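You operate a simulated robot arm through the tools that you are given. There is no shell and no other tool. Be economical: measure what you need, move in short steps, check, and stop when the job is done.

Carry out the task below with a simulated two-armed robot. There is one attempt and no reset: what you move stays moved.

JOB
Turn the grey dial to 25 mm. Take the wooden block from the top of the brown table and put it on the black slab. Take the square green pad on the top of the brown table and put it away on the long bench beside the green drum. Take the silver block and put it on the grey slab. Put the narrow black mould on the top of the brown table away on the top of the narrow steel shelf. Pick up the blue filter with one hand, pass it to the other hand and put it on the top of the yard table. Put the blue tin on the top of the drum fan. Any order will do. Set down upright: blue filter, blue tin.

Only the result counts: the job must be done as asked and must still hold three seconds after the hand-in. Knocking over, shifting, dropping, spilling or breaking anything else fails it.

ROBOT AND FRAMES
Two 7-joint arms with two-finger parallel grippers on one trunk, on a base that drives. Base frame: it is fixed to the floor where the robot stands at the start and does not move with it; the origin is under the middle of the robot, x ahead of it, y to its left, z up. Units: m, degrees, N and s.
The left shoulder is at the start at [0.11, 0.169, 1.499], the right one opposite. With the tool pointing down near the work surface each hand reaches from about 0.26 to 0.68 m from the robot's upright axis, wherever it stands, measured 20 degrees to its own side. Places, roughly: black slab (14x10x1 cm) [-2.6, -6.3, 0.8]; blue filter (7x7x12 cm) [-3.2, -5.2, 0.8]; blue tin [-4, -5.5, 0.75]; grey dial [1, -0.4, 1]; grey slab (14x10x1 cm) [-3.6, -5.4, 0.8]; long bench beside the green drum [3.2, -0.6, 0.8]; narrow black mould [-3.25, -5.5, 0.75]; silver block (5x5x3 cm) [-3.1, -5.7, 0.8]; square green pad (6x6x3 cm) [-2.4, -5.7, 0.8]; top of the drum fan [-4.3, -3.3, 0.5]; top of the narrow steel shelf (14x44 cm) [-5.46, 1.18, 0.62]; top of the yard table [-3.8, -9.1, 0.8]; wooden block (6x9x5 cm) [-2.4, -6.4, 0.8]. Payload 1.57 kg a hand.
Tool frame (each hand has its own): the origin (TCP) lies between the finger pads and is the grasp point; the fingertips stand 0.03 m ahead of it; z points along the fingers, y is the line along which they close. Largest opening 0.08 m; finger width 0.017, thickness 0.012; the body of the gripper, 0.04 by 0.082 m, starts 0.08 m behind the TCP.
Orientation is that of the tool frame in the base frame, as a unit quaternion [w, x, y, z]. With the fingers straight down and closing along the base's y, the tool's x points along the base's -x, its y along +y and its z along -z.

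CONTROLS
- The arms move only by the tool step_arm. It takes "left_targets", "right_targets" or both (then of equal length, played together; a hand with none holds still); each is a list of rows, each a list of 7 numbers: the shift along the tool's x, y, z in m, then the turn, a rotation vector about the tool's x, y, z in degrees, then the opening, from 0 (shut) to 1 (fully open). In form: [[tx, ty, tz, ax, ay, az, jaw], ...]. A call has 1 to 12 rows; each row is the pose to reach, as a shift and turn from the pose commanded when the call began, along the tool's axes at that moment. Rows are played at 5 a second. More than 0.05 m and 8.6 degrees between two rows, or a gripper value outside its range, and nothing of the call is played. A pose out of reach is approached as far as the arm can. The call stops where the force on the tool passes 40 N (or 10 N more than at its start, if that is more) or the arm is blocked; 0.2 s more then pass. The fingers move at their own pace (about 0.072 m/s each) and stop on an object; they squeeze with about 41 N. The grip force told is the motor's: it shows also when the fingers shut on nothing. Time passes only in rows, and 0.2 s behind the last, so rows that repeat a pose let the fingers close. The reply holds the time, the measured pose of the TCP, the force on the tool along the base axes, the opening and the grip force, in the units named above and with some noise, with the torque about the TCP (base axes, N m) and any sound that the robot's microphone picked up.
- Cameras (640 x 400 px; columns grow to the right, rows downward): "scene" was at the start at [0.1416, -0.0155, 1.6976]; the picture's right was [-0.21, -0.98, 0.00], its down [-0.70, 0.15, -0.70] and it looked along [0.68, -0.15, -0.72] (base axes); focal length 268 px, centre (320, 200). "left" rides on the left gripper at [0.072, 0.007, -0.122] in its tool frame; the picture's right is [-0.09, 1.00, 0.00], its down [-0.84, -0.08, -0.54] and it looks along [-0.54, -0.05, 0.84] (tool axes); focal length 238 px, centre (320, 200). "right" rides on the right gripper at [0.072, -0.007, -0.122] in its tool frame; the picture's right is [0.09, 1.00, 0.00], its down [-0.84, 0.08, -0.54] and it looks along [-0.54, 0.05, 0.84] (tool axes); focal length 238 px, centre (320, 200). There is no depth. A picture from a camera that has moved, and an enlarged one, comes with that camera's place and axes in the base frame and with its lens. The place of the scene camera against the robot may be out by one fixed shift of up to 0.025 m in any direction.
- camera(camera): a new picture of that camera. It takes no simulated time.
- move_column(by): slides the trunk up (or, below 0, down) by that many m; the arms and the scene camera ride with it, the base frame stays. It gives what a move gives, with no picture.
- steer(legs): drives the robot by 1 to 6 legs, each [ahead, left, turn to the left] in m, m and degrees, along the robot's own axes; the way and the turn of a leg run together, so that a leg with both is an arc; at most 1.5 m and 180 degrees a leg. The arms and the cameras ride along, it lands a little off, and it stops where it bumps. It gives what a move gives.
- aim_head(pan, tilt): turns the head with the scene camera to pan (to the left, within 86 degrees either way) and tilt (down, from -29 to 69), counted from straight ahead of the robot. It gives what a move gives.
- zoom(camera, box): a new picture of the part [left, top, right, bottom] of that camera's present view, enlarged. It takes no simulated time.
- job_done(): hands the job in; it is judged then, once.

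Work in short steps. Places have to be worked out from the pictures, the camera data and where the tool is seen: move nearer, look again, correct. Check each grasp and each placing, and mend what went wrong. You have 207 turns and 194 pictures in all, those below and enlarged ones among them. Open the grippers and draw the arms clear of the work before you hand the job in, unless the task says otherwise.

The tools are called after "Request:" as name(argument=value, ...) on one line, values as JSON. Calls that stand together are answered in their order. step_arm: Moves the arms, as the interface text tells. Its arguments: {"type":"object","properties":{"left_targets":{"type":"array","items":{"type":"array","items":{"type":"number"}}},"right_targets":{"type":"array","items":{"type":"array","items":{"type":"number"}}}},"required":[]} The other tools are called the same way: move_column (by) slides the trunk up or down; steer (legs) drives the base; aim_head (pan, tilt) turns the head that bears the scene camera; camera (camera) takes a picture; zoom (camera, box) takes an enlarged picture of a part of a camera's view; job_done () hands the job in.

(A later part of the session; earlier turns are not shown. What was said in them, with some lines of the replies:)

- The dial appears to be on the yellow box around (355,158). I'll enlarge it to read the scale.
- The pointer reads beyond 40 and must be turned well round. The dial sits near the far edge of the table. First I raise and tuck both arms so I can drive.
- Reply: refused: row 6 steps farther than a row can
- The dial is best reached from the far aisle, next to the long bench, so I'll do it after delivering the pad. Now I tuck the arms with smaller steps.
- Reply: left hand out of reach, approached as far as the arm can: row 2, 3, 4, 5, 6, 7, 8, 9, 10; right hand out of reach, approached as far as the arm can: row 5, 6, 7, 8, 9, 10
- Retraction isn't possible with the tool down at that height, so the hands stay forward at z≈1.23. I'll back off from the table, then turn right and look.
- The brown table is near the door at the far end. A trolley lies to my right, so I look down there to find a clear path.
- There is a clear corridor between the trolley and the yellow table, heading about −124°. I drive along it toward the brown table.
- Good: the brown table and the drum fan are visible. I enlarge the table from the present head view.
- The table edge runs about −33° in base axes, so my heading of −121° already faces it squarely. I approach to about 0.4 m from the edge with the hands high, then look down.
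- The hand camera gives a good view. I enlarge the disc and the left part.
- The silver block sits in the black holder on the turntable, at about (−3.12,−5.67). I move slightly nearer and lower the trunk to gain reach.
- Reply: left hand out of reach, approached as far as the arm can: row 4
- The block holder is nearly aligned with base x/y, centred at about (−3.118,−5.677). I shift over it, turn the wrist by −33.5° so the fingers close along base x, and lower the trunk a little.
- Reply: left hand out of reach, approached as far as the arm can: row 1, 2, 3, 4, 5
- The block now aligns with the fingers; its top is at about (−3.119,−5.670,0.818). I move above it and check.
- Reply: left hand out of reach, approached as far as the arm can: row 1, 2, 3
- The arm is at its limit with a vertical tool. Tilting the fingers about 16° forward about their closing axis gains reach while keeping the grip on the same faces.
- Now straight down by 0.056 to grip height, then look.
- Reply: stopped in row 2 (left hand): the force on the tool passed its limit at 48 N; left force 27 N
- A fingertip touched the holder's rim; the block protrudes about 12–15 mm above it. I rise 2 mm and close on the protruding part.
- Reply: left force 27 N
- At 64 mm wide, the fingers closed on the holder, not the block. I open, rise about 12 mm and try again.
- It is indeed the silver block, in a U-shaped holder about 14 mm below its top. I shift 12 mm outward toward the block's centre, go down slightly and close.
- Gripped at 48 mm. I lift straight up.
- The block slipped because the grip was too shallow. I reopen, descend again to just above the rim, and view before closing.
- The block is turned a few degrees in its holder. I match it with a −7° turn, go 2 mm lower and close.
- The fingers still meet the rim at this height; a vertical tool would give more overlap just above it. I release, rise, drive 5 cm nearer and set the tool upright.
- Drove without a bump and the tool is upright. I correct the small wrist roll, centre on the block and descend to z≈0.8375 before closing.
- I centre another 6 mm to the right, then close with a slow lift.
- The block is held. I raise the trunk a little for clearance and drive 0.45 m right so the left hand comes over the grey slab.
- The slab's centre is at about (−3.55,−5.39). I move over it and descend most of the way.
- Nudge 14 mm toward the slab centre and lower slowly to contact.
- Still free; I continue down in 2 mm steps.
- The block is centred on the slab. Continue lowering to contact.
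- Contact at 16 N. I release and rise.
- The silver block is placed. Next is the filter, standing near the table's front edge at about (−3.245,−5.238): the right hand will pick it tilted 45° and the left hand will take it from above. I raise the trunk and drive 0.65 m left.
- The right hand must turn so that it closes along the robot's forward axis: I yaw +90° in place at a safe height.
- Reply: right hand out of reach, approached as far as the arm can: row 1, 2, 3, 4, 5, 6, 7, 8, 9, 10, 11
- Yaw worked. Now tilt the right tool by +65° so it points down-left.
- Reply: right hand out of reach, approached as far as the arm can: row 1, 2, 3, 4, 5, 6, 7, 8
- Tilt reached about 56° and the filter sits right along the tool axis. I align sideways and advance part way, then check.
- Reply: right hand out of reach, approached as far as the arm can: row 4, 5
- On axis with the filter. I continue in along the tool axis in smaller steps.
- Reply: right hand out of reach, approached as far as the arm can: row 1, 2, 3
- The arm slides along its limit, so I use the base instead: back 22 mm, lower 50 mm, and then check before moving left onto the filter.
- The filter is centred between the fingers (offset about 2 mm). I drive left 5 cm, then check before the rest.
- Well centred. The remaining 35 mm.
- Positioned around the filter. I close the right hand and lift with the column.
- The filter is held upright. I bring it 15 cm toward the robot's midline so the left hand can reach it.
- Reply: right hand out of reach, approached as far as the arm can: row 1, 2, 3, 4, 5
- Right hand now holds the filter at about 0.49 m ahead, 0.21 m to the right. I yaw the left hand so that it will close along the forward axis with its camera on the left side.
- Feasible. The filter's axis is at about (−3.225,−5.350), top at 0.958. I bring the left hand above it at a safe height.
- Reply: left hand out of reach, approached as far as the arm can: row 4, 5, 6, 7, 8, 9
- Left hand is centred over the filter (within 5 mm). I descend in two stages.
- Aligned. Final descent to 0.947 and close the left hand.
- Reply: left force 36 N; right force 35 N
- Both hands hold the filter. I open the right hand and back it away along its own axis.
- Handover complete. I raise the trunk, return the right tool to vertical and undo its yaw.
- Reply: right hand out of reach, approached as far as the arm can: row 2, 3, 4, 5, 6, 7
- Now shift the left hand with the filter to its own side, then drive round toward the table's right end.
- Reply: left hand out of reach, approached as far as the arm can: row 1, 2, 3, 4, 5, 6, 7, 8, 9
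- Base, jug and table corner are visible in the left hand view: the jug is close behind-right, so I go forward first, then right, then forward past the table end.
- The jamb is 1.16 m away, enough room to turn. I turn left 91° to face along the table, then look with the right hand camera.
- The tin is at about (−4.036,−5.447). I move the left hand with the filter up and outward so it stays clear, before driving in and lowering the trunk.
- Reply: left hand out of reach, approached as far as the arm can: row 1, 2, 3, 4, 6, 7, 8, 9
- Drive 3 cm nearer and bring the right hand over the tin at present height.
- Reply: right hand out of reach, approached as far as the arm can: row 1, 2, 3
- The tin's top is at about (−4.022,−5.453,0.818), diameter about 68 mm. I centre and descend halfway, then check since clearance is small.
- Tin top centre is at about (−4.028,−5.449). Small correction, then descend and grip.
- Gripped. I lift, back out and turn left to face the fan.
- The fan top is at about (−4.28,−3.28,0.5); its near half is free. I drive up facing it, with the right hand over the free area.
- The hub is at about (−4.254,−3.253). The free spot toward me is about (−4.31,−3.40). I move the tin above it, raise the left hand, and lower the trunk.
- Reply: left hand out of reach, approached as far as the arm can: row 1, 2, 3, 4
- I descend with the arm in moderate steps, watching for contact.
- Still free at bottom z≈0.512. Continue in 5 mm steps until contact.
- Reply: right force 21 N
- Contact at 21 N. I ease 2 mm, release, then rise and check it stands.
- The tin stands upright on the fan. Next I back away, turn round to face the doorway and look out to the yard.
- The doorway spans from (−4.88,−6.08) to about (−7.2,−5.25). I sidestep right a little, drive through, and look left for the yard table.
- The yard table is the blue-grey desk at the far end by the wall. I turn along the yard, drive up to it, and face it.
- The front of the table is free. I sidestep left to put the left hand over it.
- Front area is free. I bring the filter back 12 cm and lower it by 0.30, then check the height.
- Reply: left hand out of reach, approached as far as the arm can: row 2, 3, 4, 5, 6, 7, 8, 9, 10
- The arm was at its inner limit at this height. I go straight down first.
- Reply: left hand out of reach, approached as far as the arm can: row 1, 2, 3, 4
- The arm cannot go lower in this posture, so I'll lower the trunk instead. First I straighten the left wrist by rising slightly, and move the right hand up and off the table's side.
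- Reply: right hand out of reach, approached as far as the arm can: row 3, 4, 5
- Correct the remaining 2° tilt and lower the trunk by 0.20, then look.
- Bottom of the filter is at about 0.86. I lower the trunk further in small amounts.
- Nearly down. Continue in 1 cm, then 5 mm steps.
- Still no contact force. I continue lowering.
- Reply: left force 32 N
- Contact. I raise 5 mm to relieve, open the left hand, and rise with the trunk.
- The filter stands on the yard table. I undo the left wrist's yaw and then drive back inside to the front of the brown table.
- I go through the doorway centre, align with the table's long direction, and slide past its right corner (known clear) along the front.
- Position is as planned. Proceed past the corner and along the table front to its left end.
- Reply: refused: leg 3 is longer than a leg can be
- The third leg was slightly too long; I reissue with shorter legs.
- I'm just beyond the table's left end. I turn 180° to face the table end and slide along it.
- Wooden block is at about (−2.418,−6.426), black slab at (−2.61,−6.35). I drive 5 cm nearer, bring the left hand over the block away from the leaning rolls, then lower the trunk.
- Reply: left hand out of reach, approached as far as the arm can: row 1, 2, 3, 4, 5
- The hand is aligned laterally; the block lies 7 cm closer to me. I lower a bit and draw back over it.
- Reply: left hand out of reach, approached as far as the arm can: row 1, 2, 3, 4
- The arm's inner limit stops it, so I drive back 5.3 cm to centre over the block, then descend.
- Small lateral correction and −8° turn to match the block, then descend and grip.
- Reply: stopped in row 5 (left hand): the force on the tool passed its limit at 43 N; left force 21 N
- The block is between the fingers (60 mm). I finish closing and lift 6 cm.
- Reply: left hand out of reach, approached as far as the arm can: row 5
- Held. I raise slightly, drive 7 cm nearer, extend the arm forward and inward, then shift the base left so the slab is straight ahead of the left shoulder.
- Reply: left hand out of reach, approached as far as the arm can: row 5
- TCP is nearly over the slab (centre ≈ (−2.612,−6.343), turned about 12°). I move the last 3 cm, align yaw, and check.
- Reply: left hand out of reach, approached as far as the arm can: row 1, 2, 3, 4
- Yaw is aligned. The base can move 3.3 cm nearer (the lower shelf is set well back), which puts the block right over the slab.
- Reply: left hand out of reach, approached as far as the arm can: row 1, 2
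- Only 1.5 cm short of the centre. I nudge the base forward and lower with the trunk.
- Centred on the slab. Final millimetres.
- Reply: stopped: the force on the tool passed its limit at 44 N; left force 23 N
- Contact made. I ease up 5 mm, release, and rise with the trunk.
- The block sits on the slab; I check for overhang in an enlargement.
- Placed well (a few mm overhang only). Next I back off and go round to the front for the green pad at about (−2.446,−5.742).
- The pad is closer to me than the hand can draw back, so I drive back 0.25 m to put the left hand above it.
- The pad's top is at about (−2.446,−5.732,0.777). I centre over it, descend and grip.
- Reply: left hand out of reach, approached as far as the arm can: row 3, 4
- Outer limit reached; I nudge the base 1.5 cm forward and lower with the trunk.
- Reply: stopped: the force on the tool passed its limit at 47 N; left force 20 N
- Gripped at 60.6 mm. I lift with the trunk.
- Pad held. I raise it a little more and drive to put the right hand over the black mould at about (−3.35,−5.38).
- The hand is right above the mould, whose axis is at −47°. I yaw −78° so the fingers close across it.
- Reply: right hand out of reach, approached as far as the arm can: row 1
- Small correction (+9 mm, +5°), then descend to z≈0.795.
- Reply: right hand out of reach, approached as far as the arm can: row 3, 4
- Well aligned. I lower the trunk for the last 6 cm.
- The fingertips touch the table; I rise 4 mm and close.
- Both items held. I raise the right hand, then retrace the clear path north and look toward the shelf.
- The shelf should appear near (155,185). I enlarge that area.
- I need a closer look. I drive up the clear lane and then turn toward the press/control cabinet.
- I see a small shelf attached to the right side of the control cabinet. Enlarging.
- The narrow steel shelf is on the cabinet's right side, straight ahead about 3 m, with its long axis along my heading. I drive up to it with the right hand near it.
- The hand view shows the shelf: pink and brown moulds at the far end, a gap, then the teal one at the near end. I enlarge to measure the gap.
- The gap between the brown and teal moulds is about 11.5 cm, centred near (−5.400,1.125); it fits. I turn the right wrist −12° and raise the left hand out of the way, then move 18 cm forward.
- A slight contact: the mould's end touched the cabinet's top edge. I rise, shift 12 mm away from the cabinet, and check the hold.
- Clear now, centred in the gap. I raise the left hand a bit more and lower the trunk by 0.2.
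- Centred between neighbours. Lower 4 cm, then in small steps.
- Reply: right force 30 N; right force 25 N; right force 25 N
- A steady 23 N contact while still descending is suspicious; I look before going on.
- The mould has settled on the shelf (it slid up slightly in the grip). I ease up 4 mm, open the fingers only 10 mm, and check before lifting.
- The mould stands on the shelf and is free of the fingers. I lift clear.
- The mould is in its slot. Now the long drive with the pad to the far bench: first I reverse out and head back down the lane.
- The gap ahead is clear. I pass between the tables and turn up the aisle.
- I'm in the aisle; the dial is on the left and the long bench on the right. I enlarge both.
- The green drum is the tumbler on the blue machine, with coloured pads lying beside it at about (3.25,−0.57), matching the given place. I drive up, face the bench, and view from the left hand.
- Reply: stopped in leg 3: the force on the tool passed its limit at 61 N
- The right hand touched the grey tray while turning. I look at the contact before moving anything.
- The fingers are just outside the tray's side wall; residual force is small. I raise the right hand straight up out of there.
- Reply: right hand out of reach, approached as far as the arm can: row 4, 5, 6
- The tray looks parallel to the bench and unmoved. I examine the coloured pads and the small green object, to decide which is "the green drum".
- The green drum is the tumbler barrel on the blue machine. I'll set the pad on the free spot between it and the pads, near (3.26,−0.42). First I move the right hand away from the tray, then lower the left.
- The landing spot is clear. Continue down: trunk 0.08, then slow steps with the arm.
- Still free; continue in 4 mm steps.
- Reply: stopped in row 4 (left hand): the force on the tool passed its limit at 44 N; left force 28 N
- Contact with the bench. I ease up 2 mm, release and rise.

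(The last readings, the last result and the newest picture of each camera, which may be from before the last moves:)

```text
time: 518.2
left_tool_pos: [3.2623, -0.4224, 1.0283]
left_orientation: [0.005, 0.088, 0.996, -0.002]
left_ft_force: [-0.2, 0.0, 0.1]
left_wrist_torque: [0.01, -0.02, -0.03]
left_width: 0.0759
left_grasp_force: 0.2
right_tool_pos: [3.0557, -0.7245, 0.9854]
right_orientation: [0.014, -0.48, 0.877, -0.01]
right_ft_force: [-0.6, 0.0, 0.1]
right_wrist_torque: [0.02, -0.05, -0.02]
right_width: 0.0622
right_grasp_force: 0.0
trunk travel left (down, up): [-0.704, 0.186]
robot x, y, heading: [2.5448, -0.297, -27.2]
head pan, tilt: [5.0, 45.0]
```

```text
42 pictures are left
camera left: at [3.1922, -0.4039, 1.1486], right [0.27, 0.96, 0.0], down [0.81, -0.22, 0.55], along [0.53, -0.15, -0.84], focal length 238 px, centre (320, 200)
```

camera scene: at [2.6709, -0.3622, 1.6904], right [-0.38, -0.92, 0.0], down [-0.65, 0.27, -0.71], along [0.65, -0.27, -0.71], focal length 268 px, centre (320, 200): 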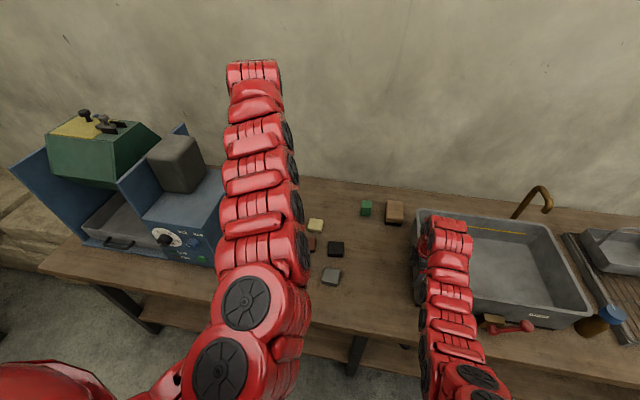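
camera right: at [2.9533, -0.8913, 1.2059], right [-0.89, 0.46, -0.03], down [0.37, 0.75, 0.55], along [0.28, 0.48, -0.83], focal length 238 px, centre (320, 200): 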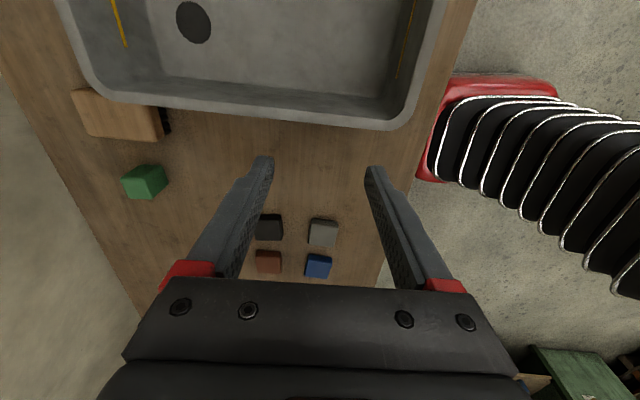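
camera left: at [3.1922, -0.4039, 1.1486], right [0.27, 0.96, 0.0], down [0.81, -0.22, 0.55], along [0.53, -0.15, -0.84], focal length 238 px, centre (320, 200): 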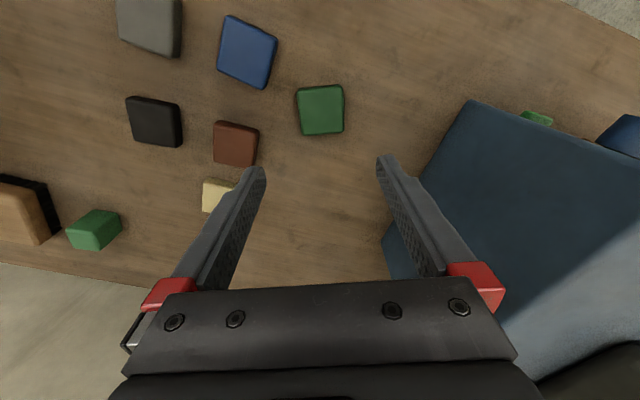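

The pad is placed with the others beside the drum machine. Now the dial: knob at about (0.977,−0.350), top z≈1.045. I raise the trunk, back off, turn round and position for the right hand.

Request:
move_column(by=0.18)

Request:
steer(legs=[[-0.45, 0, 0], [0, 0, 174], [0, 1.05, 0]])

Request:
aim_head(pan=0, tilt=50)

Request:
camera(camera="scene")

Request:
camera(camera="right")

```text
time: 520.2
left_tool_pos: [3.2633, -0.4231, 1.2061]
left_orientation: [0.004, 0.088, 0.996, -0.001]
left_ft_force: [-0.2, -0.3, 0.1]
left_wrist_torque: [0.02, -0.04, 0.02]
left_width: 0.0762
left_grasp_force: 0.1
right_tool_pos: [3.055, -0.7237, 1.165]
right_orientation: [0.014, -0.48, 0.877, -0.011]
right_ft_force: [-0.1, -0.6, -0.4]
right_wrist_torque: [0.0, -0.01, -0.01]
right_width: 0.0624
right_grasp_force: 0.2
trunk travel left (down, up): [-0.884, 0.006]
robot x, y, heading: [2.5412, -0.2956, -27.8]
head pan, tilt: [5.0, 45.0]
```

```text
time: 535.0
left_tool_pos: [0.9069, -0.8063, 1.207]
left_orientation: [-0.001, 0.994, -0.112, -0.004]
left_ft_force: [0.5, 0.3, 0.7]
left_wrist_torque: [-0.01, -0.02, -0.01]
left_width: 0.0763
left_grasp_force: 0.1
right_tool_pos: [1.1287, -0.5168, 1.1655]
right_orientation: [-0.011, 0.889, 0.458, -0.014]
right_ft_force: [0.4, -0.2, -0.3]
right_wrist_torque: [0.04, 0.03, 0.06]
right_width: 0.0628
right_grasp_force: 0.0
trunk travel left (down, up): [-0.884, 0.006]
robot x, y, heading: [1.6243, -0.9706, 150.0]
head pan, tilt: [5.0, 45.0]
```

```text
time: 535.6
left_tool_pos: [0.9062, -0.807, 1.2073]
left_orientation: [-0.001, 0.994, -0.112, -0.004]
left_ft_force: [0.1, 0.1, 0.6]
left_wrist_torque: [-0.02, 0.01, 0.0]
left_width: 0.0762
left_grasp_force: 0.1
right_tool_pos: [1.1297, -0.5169, 1.1652]
right_orientation: [-0.011, 0.888, 0.459, -0.014]
right_ft_force: [0.1, 0.3, -0.1]
right_wrist_torque: [0.03, 0.02, 0.01]
right_width: 0.0623
right_grasp_force: 0.0
trunk travel left (down, up): [-0.884, 0.006]
robot x, y, heading: [1.6192, -0.9692, 149.8]
head pan, tilt: [0.0, 50.0]
```

```text
41 pictures are left
camera scene: at [1.4675, -0.8886, 1.7634], right [0.5, 0.87, 0.0], down [0.66, -0.38, -0.64], along [-0.56, 0.32, -0.77], focal length 268 px, centre (320, 200)
```

scene: 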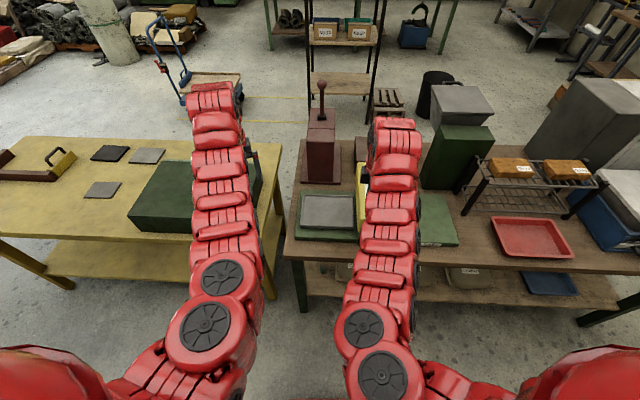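

```text
40 pictures are left
camera right: at [1.1701, -0.4564, 1.2861], right [0.86, -0.5, -0.03], down [-0.4, -0.73, 0.55], along [-0.3, -0.46, -0.83], focal length 238 px, centre (320, 200)
```

right: 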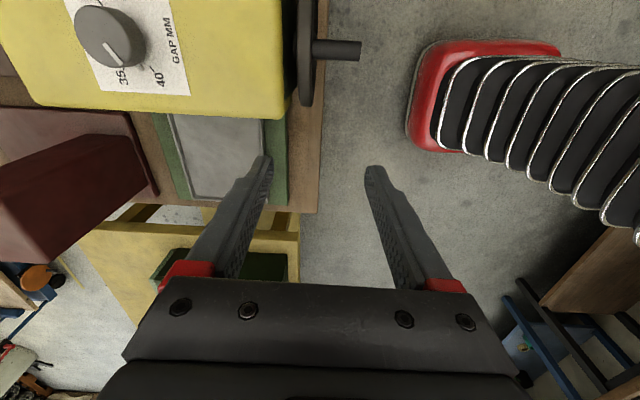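

The dial is visible from the hand camera: the pointer sits just past 40. I drive 0.2 m forward and 7 cm right to bring the right hand above it.

Request:
steer(legs=[[0.2, -0.07, 0]])

Request:
camera(camera="right")

```text
time: 537.3
left_tool_pos: [0.77, -0.6463, 1.2079]
left_orientation: [-0.003, 0.994, -0.112, -0.005]
left_ft_force: [0.7, 0.1, 1.2]
left_wrist_torque: [0.02, -0.01, 0.01]
left_width: 0.0761
left_grasp_force: 0.1
right_tool_pos: [0.9928, -0.3559, 1.1671]
right_orientation: [-0.011, 0.888, 0.459, -0.014]
right_ft_force: [0.2, 0.0, 0.1]
right_wrist_torque: [0.0, -0.03, -0.03]
right_width: 0.0621
right_grasp_force: 0.0
trunk travel left (down, up): [-0.884, 0.006]
robot x, y, heading: [1.4882, -0.8109, 149.9]
head pan, tilt: [0.0, 50.0]
```

```text
39 pictures are left
camera right: at [1.0335, -0.2965, 1.2871], right [0.86, -0.5, -0.03], down [-0.4, -0.73, 0.55], along [-0.3, -0.46, -0.83], focal length 238 px, centre (320, 200)
```

right: 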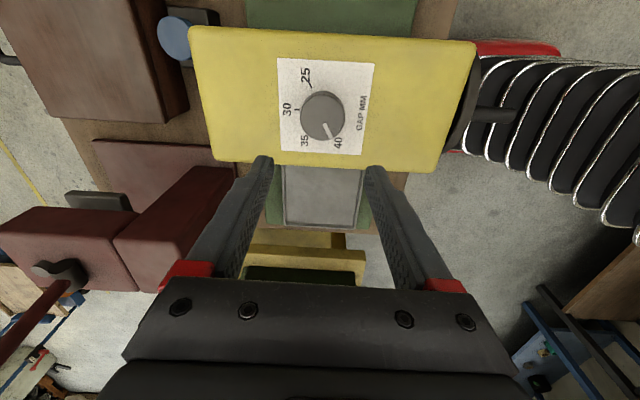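

I enlarge the dial for precise angles.

Request:
zoom(camera="right", box=[265, 50, 385, 170])

```text
3.33 times, centred on (325, 110) of right
camera zoom: at [1.0335, -0.2965, 1.2871], right [0.86, -0.5, -0.03], down [-0.4, -0.73, 0.55], along [-0.3, -0.46, -0.83], focal length 794 px, centre (303, 500)
```

zoom: 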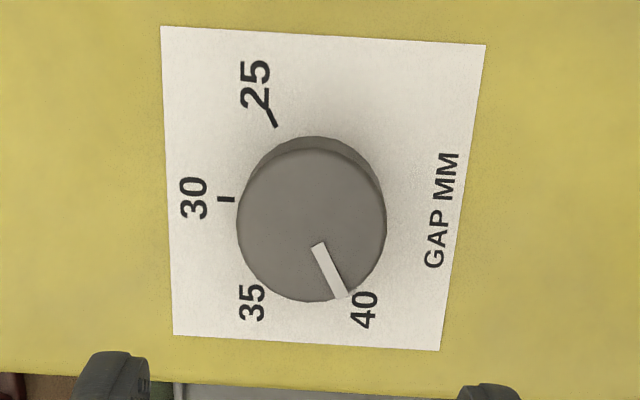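

Dial geometry: knob centre (0.996,−0.349), top z≈1.028; the 25 mark lies at 88°, the pointer at 263°, so I need a clockwise turn of about 175°. I level the wrist, centre and descend over the knob.

Request:
step_arm(right_targets=[[0.007, -0.0015, 0.02, -1.9, 0.8, 0, 1], [0.007, -0.0015, 0.05, -1.9, 0.8, 0, 1], [0.007, -0.0015, 0.085, -1.9, 0.8, 0, 1], [0.007, -0.0015, 0.085, -1.9, 0.8, 0, 1]])

Request:
camera(camera="right")

```text
time: 538.3
left_tool_pos: [0.7692, -0.6464, 1.2073]
left_orientation: [-0.001, 0.994, -0.112, -0.004]
left_ft_force: [0.1, 0.4, -0.1]
left_wrist_torque: [0.02, 0.02, 0.0]
left_width: 0.0762
left_grasp_force: 0.1
right_tool_pos: [0.9933, -0.3495, 1.0808]
right_orientation: [0.002, 0.889, 0.458, 0.0]
right_ft_force: [0.4, -0.3, 0.4]
right_wrist_torque: [0.03, 0.01, 0.04]
right_width: 0.0802
right_grasp_force: 0.0
trunk travel left (down, up): [-0.884, 0.006]
robot x, y, heading: [1.4842, -0.809, 149.9]
head pan, tilt: [0.0, 50.0]
```

```text
37 pictures are left
camera right: at [1.0287, -0.2881, 1.2019], right [0.86, -0.5, 0.0], down [-0.42, -0.73, 0.54], along [-0.27, -0.47, -0.84], focal length 238 px, centre (320, 200)
```

right: 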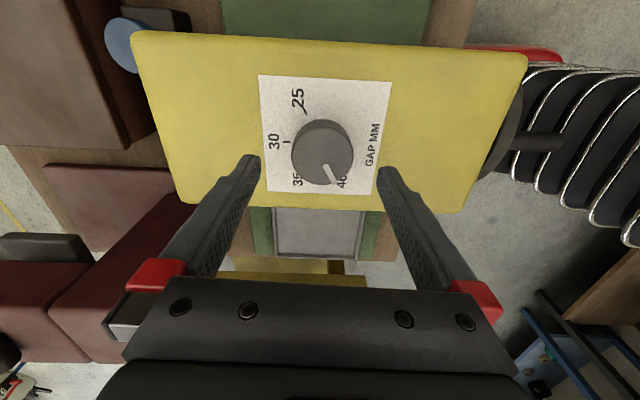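

Centred to within 1 mm. Descend 4 cm and close on the knob.

Request:
step_arm(right_targets=[[0, 0, 0.02, 0, 0, 0, 1], [0, 0, 0.035, 0, 0, 0, 1], [0, 0, 0.04, 0, 0, 0, 1], [0, 0, 0.04, 0, 0, 0, 0.4], [0, 0, 0.04, 0, 0, 0, 0], [0, 0, 0.04, 0, 0, 0, 0]])

```text
time: 539.7
left_tool_pos: [0.7705, -0.647, 1.2083]
left_orientation: [-0.002, 0.994, -0.113, -0.005]
left_ft_force: [0.6, -0.1, 0.1]
left_wrist_torque: [0.0, 0.04, -0.03]
left_width: 0.0761
left_grasp_force: 0.1
right_tool_pos: [0.9942, -0.3498, 1.0395]
right_orientation: [0.003, 0.888, 0.459, 0.001]
right_ft_force: [13.9, -11.7, -7.8]
right_wrist_torque: [-0.28, -0.14, -0.07]
right_width: 0.0478
right_grasp_force: 44.7
trunk travel left (down, up): [-0.884, 0.006]
robot x, y, heading: [1.4805, -0.8102, 150.0]
head pan, tilt: [0.0, 50.0]
```

Gripped (48 mm). I turn clockwise 88° in the first pass.

Request:
step_arm(right_targets=[[0, 0.001, 0, 0, 0, 8, 0], [0, 0.0015, 0, 0, 0, 16, 0], [0, 0.0015, 0, 0, 0, 24, 0], [0, 0.0015, 0, 0, 0, 32, 0], [0, 0.0015, 0, 0, 0, 40, 0], [0, 0.0015, 0, 0, 0, 48, 0], [0, 0.0015, 0, 0, 0, 56, 0], [0, 0.0015, 0, 0, 0, 64, 0], [0, 0.0015, 0, 0, 0, 72, 0], [0, 0.0015, 0, 0, 0, 80, 0], [0, 0.0015, 0, 0, 0, 88, 0]])

Request:
camera(camera="right")

```text
time: 542.1
left_tool_pos: [0.7698, -0.6458, 1.2079]
left_orientation: [-0.001, 0.994, -0.112, -0.005]
left_ft_force: [-0.6, -0.3, -0.2]
left_wrist_torque: [0.0, 0.01, 0.0]
left_width: 0.0762
left_grasp_force: 0.1
right_tool_pos: [0.9944, -0.3501, 1.0404]
right_orientation: [0.001, 0.957, -0.289, 0.0]
right_ft_force: [13.5, -9.7, -16.5]
right_wrist_torque: [0.16, 0.72, 0.01]
right_width: 0.0479
right_grasp_force: 45.2
trunk travel left (down, up): [-0.884, 0.006]
robot x, y, heading: [1.4863, -0.8098, 149.8]
head pan, tilt: [0.0, 50.0]
```

```text
36 pictures are left
camera right: at [1.0575, -0.3848, 1.162], right [-0.47, -0.88, 0.0], down [-0.74, 0.4, 0.54], along [-0.48, 0.25, -0.84], focal length 238 px, centre (320, 200)
```

right: 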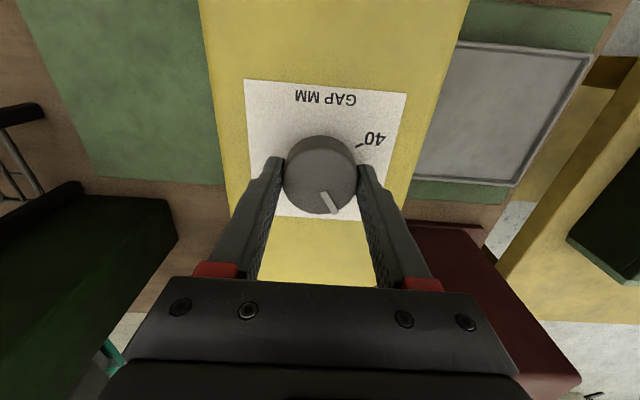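

The knob turned with the hand. Second pass: another 87°.

Request:
step_arm(right_targets=[[0, 0, 0, 0, 0, 8, 0], [0, 0, 0, 0, 0, 16, 0], [0, 0, 0, 0, 0, 24, 0], [0, 0, 0, 0, 0, 32, 0], [0, 0, 0, 0, 0, 40, 0], [0, 0, 0, 0, 0, 48, 0], [0, 0, 0, 0, 0, 56, 0], [0, 0, 0, 0, 0, 64, 0], [0, 0, 0, 0, 0, 72, 0], [0, 0, 0, 0, 0, 80, 0], [0, 0, 0, 0, 0, 87, 0]])

Request:
camera(camera="right")

```text
time: 544.5
left_tool_pos: [0.7704, -0.6458, 1.207]
left_orientation: [0.0, 0.994, -0.113, -0.006]
left_ft_force: [0.7, 0.0, 0.0]
left_wrist_torque: [0.04, 0.01, -0.03]
left_width: 0.0761
left_grasp_force: 0.1
right_tool_pos: [0.9953, -0.35, 1.0411]
right_orientation: [-0.001, -0.496, 0.868, -0.001]
right_ft_force: [19.7, -7.6, -18.1]
right_wrist_torque: [0.08, 0.39, -0.03]
right_width: 0.0476
right_grasp_force: 45.3
trunk travel left (down, up): [-0.884, 0.006]
robot x, y, heading: [1.4848, -0.8033, 150.2]
head pan, tilt: [0.0, 50.0]
```

```text
35 pictures are left
camera right: at [0.9637, -0.4155, 1.1623], right [-0.9, 0.43, 0.0], down [0.36, 0.76, 0.54], along [0.23, 0.49, -0.84], focal length 238 px, centre (320, 200)
```

right: 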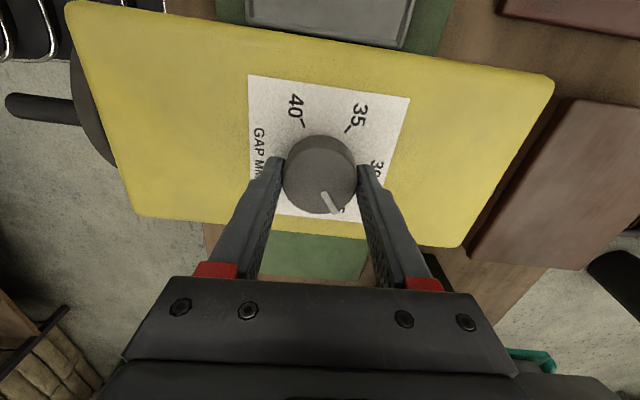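

I release and rise to read the dial.

Request:
step_arm(right_targets=[[0, 0, 0, 0, 0, 0, 0.7], [0, 0, 0, 0, 0, 0, 1], [0, 0, 0, 0, 0, 0, 1], [0, 0, -0.04, 0, 0, 0, 1], [0, 0, -0.08, 0, 0, 0, 1], [0, 0, -0.11, 0, 0, 0, 1]])

Request:
zoom(camera="right", box=[265, 60, 385, 180])

```text
time: 545.9
left_tool_pos: [0.7702, -0.6451, 1.2065]
left_orientation: [-0.001, 0.994, -0.113, -0.005]
left_ft_force: [1.1, 0.3, -1.3]
left_wrist_torque: [-0.01, -0.03, -0.03]
left_width: 0.0761
left_grasp_force: 0.1
right_tool_pos: [0.9953, -0.3476, 1.1515]
right_orientation: [-0.001, -0.497, 0.868, 0.0]
right_ft_force: [-0.2, -0.7, 0.0]
right_wrist_torque: [-0.04, -0.03, 0.02]
right_width: 0.08
right_grasp_force: 0.1
trunk travel left (down, up): [-0.884, 0.006]
robot x, y, heading: [1.4843, -0.8103, 149.8]
head pan, tilt: [0.0, 50.0]
```

```text
3.33 times, centred on (325, 120) of right
camera zoom: at [0.9634, -0.4146, 1.2734], right [-0.91, 0.42, 0.0], down [0.36, 0.76, 0.54], along [0.23, 0.49, -0.84], focal length 794 px, centre (303, 467)
```

zoom: 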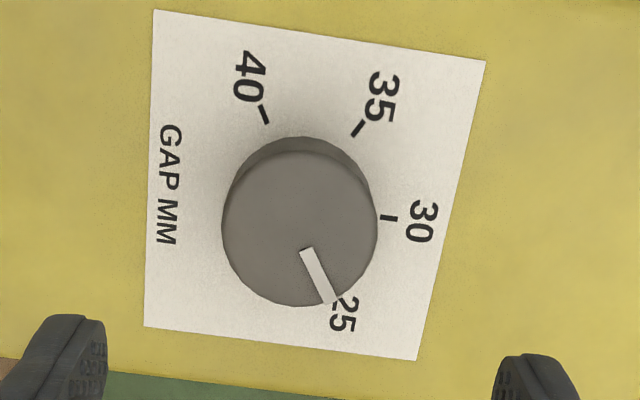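

The pointer now lies at 88°, right on the 25 mark. I back the robot away with both hands open, then take a last look at the bench tray and pads.

Request:
steer(legs=[[-0.4, 0, 0]])

Request:
camera(camera="scene")

```text
time: 548.3
left_tool_pos: [1.1052, -0.8435, 1.2055]
left_orientation: [-0.002, 0.994, -0.11, -0.003]
left_ft_force: [-1.3, -0.4, 0.3]
left_wrist_torque: [0.02, 0.0, 0.0]
left_width: 0.0759
left_grasp_force: 0.1
right_tool_pos: [1.3287, -0.5461, 1.1508]
right_orientation: [0.0, -0.499, 0.867, -0.001]
right_ft_force: [-0.5, 1.0, 0.2]
right_wrist_torque: [0.01, 0.02, 0.02]
right_width: 0.0798
right_grasp_force: 0.1
trunk travel left (down, up): [-0.884, 0.006]
robot x, y, heading: [1.8207, -1.0024, 150.1]
head pan, tilt: [0.0, 50.0]
```

```text
33 pictures are left
camera scene: at [1.6665, -0.9221, 1.7632], right [0.5, 0.87, 0.0], down [0.67, -0.38, -0.64], along [-0.56, 0.32, -0.77], focal length 268 px, centre (320, 200)
```

scene: 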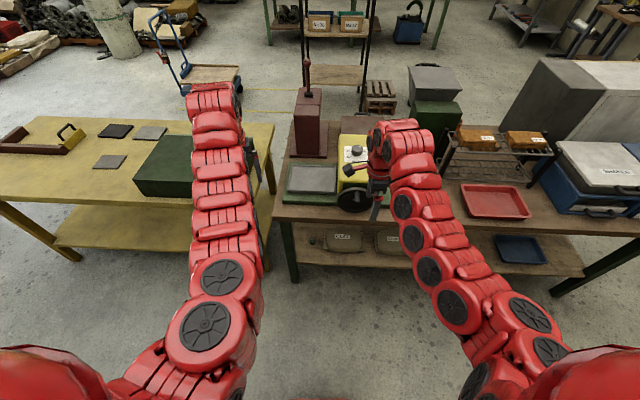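

Everything looks in order. To make sure the tray wasn't shifted, I return to my earlier aisle viewpoint and compare the same view.

Request:
steer(legs=[[0, 0, -98.3], [-1.12, 0.21, 0]])

Request:
aim_head(pan=0, tilt=25)

Request:
zoom(camera="scene", box=[380, 110, 600, 270])

```text
time: 558.3
left_tool_pos: [1.2276, -1.0572, 1.2073]
left_orientation: [0.004, -0.565, 0.825, 0.001]
left_ft_force: [0.1, 0.1, 1.3]
left_wrist_torque: [0.05, 0.02, 0.02]
left_width: 0.0761
left_grasp_force: 0.1
right_tool_pos: [1.4898, -1.3209, 1.1515]
right_orientation: [-0.001, 0.331, 0.944, -0.001]
right_ft_force: [-0.4, 0.1, -0.2]
right_wrist_torque: [-0.03, 0.01, 0.02]
right_width: 0.0802
right_grasp_force: 0.1
trunk travel left (down, up): [-0.884, 0.006]
robot x, y, heading: [0.9691, -1.7386, 51.6]
head pan, tilt: [0.0, 50.0]
```

```text
time: 559.1
left_tool_pos: [1.2299, -1.0593, 1.2069]
left_orientation: [0.004, -0.565, 0.825, 0.001]
left_ft_force: [-1.1, 0.0, 0.6]
left_wrist_torque: [0.0, -0.02, -0.01]
left_width: 0.0761
left_grasp_force: 0.0
right_tool_pos: [1.4893, -1.3223, 1.1519]
right_orientation: [-0.001, 0.331, 0.944, 0.001]
right_ft_force: [0.7, 0.6, -0.4]
right_wrist_torque: [0.0, 0.0, 0.01]
right_width: 0.0799
right_grasp_force: 0.1
trunk travel left (down, up): [-0.884, 0.006]
robot x, y, heading: [0.9668, -1.7407, 51.4]
head pan, tilt: [0.0, 25.0]
```

```text
2.50 times, centred on (490, 190) of scene
camera zoom: at [1.0554, -1.6043, 1.8008], right [0.78, -0.62, 0.0], down [-0.26, -0.33, -0.91], along [0.56, 0.71, -0.42], focal length 671 px, centre (-105, 225)
```

zoom: 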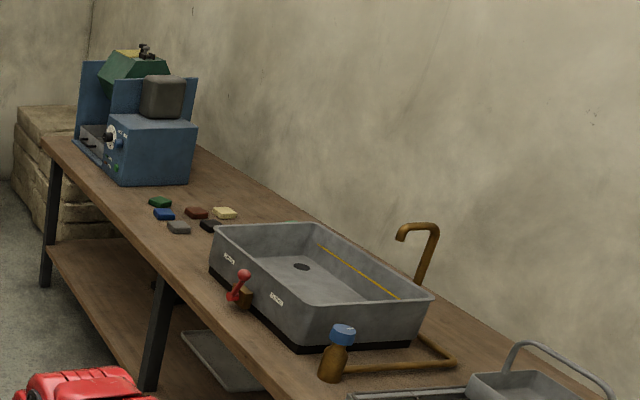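

The tray, faucet and pads keep the same relative positions as before, so nothing shifted. Both hands are open and clear, so I hand in the job.

Request:
job_done()

```text
The job is handed in.
```

I finished all seven tasks and handed the job in; no result came back, so this is from my own pictures and readings.

- **Dial:** it reads 25 mm, with the pointer on the mark.
- **Wooden block:** it is on the black slab, with about 7 mm over one edge.
- **Green pad:** it is on the long bench, between the coloured pads and the blue machine that holds the green drum.
- **Silver block:** it is centred on the grey slab.
- **Black mould:** it is on the narrow steel shelf, in the gap between the brown and teal moulds. I took the "50 sec" mould to be the one meant.
- **Blue filter:** I picked it up with the right hand, passed it to the left, and stood it upright on the yard table.
- **Blue tin:** it stands upright on the drum fan.

The right hand bumped the grey tray on the long bench with 61 N while turning. I compared views from the same spot before and after and saw no shift in the tray or anything near it.
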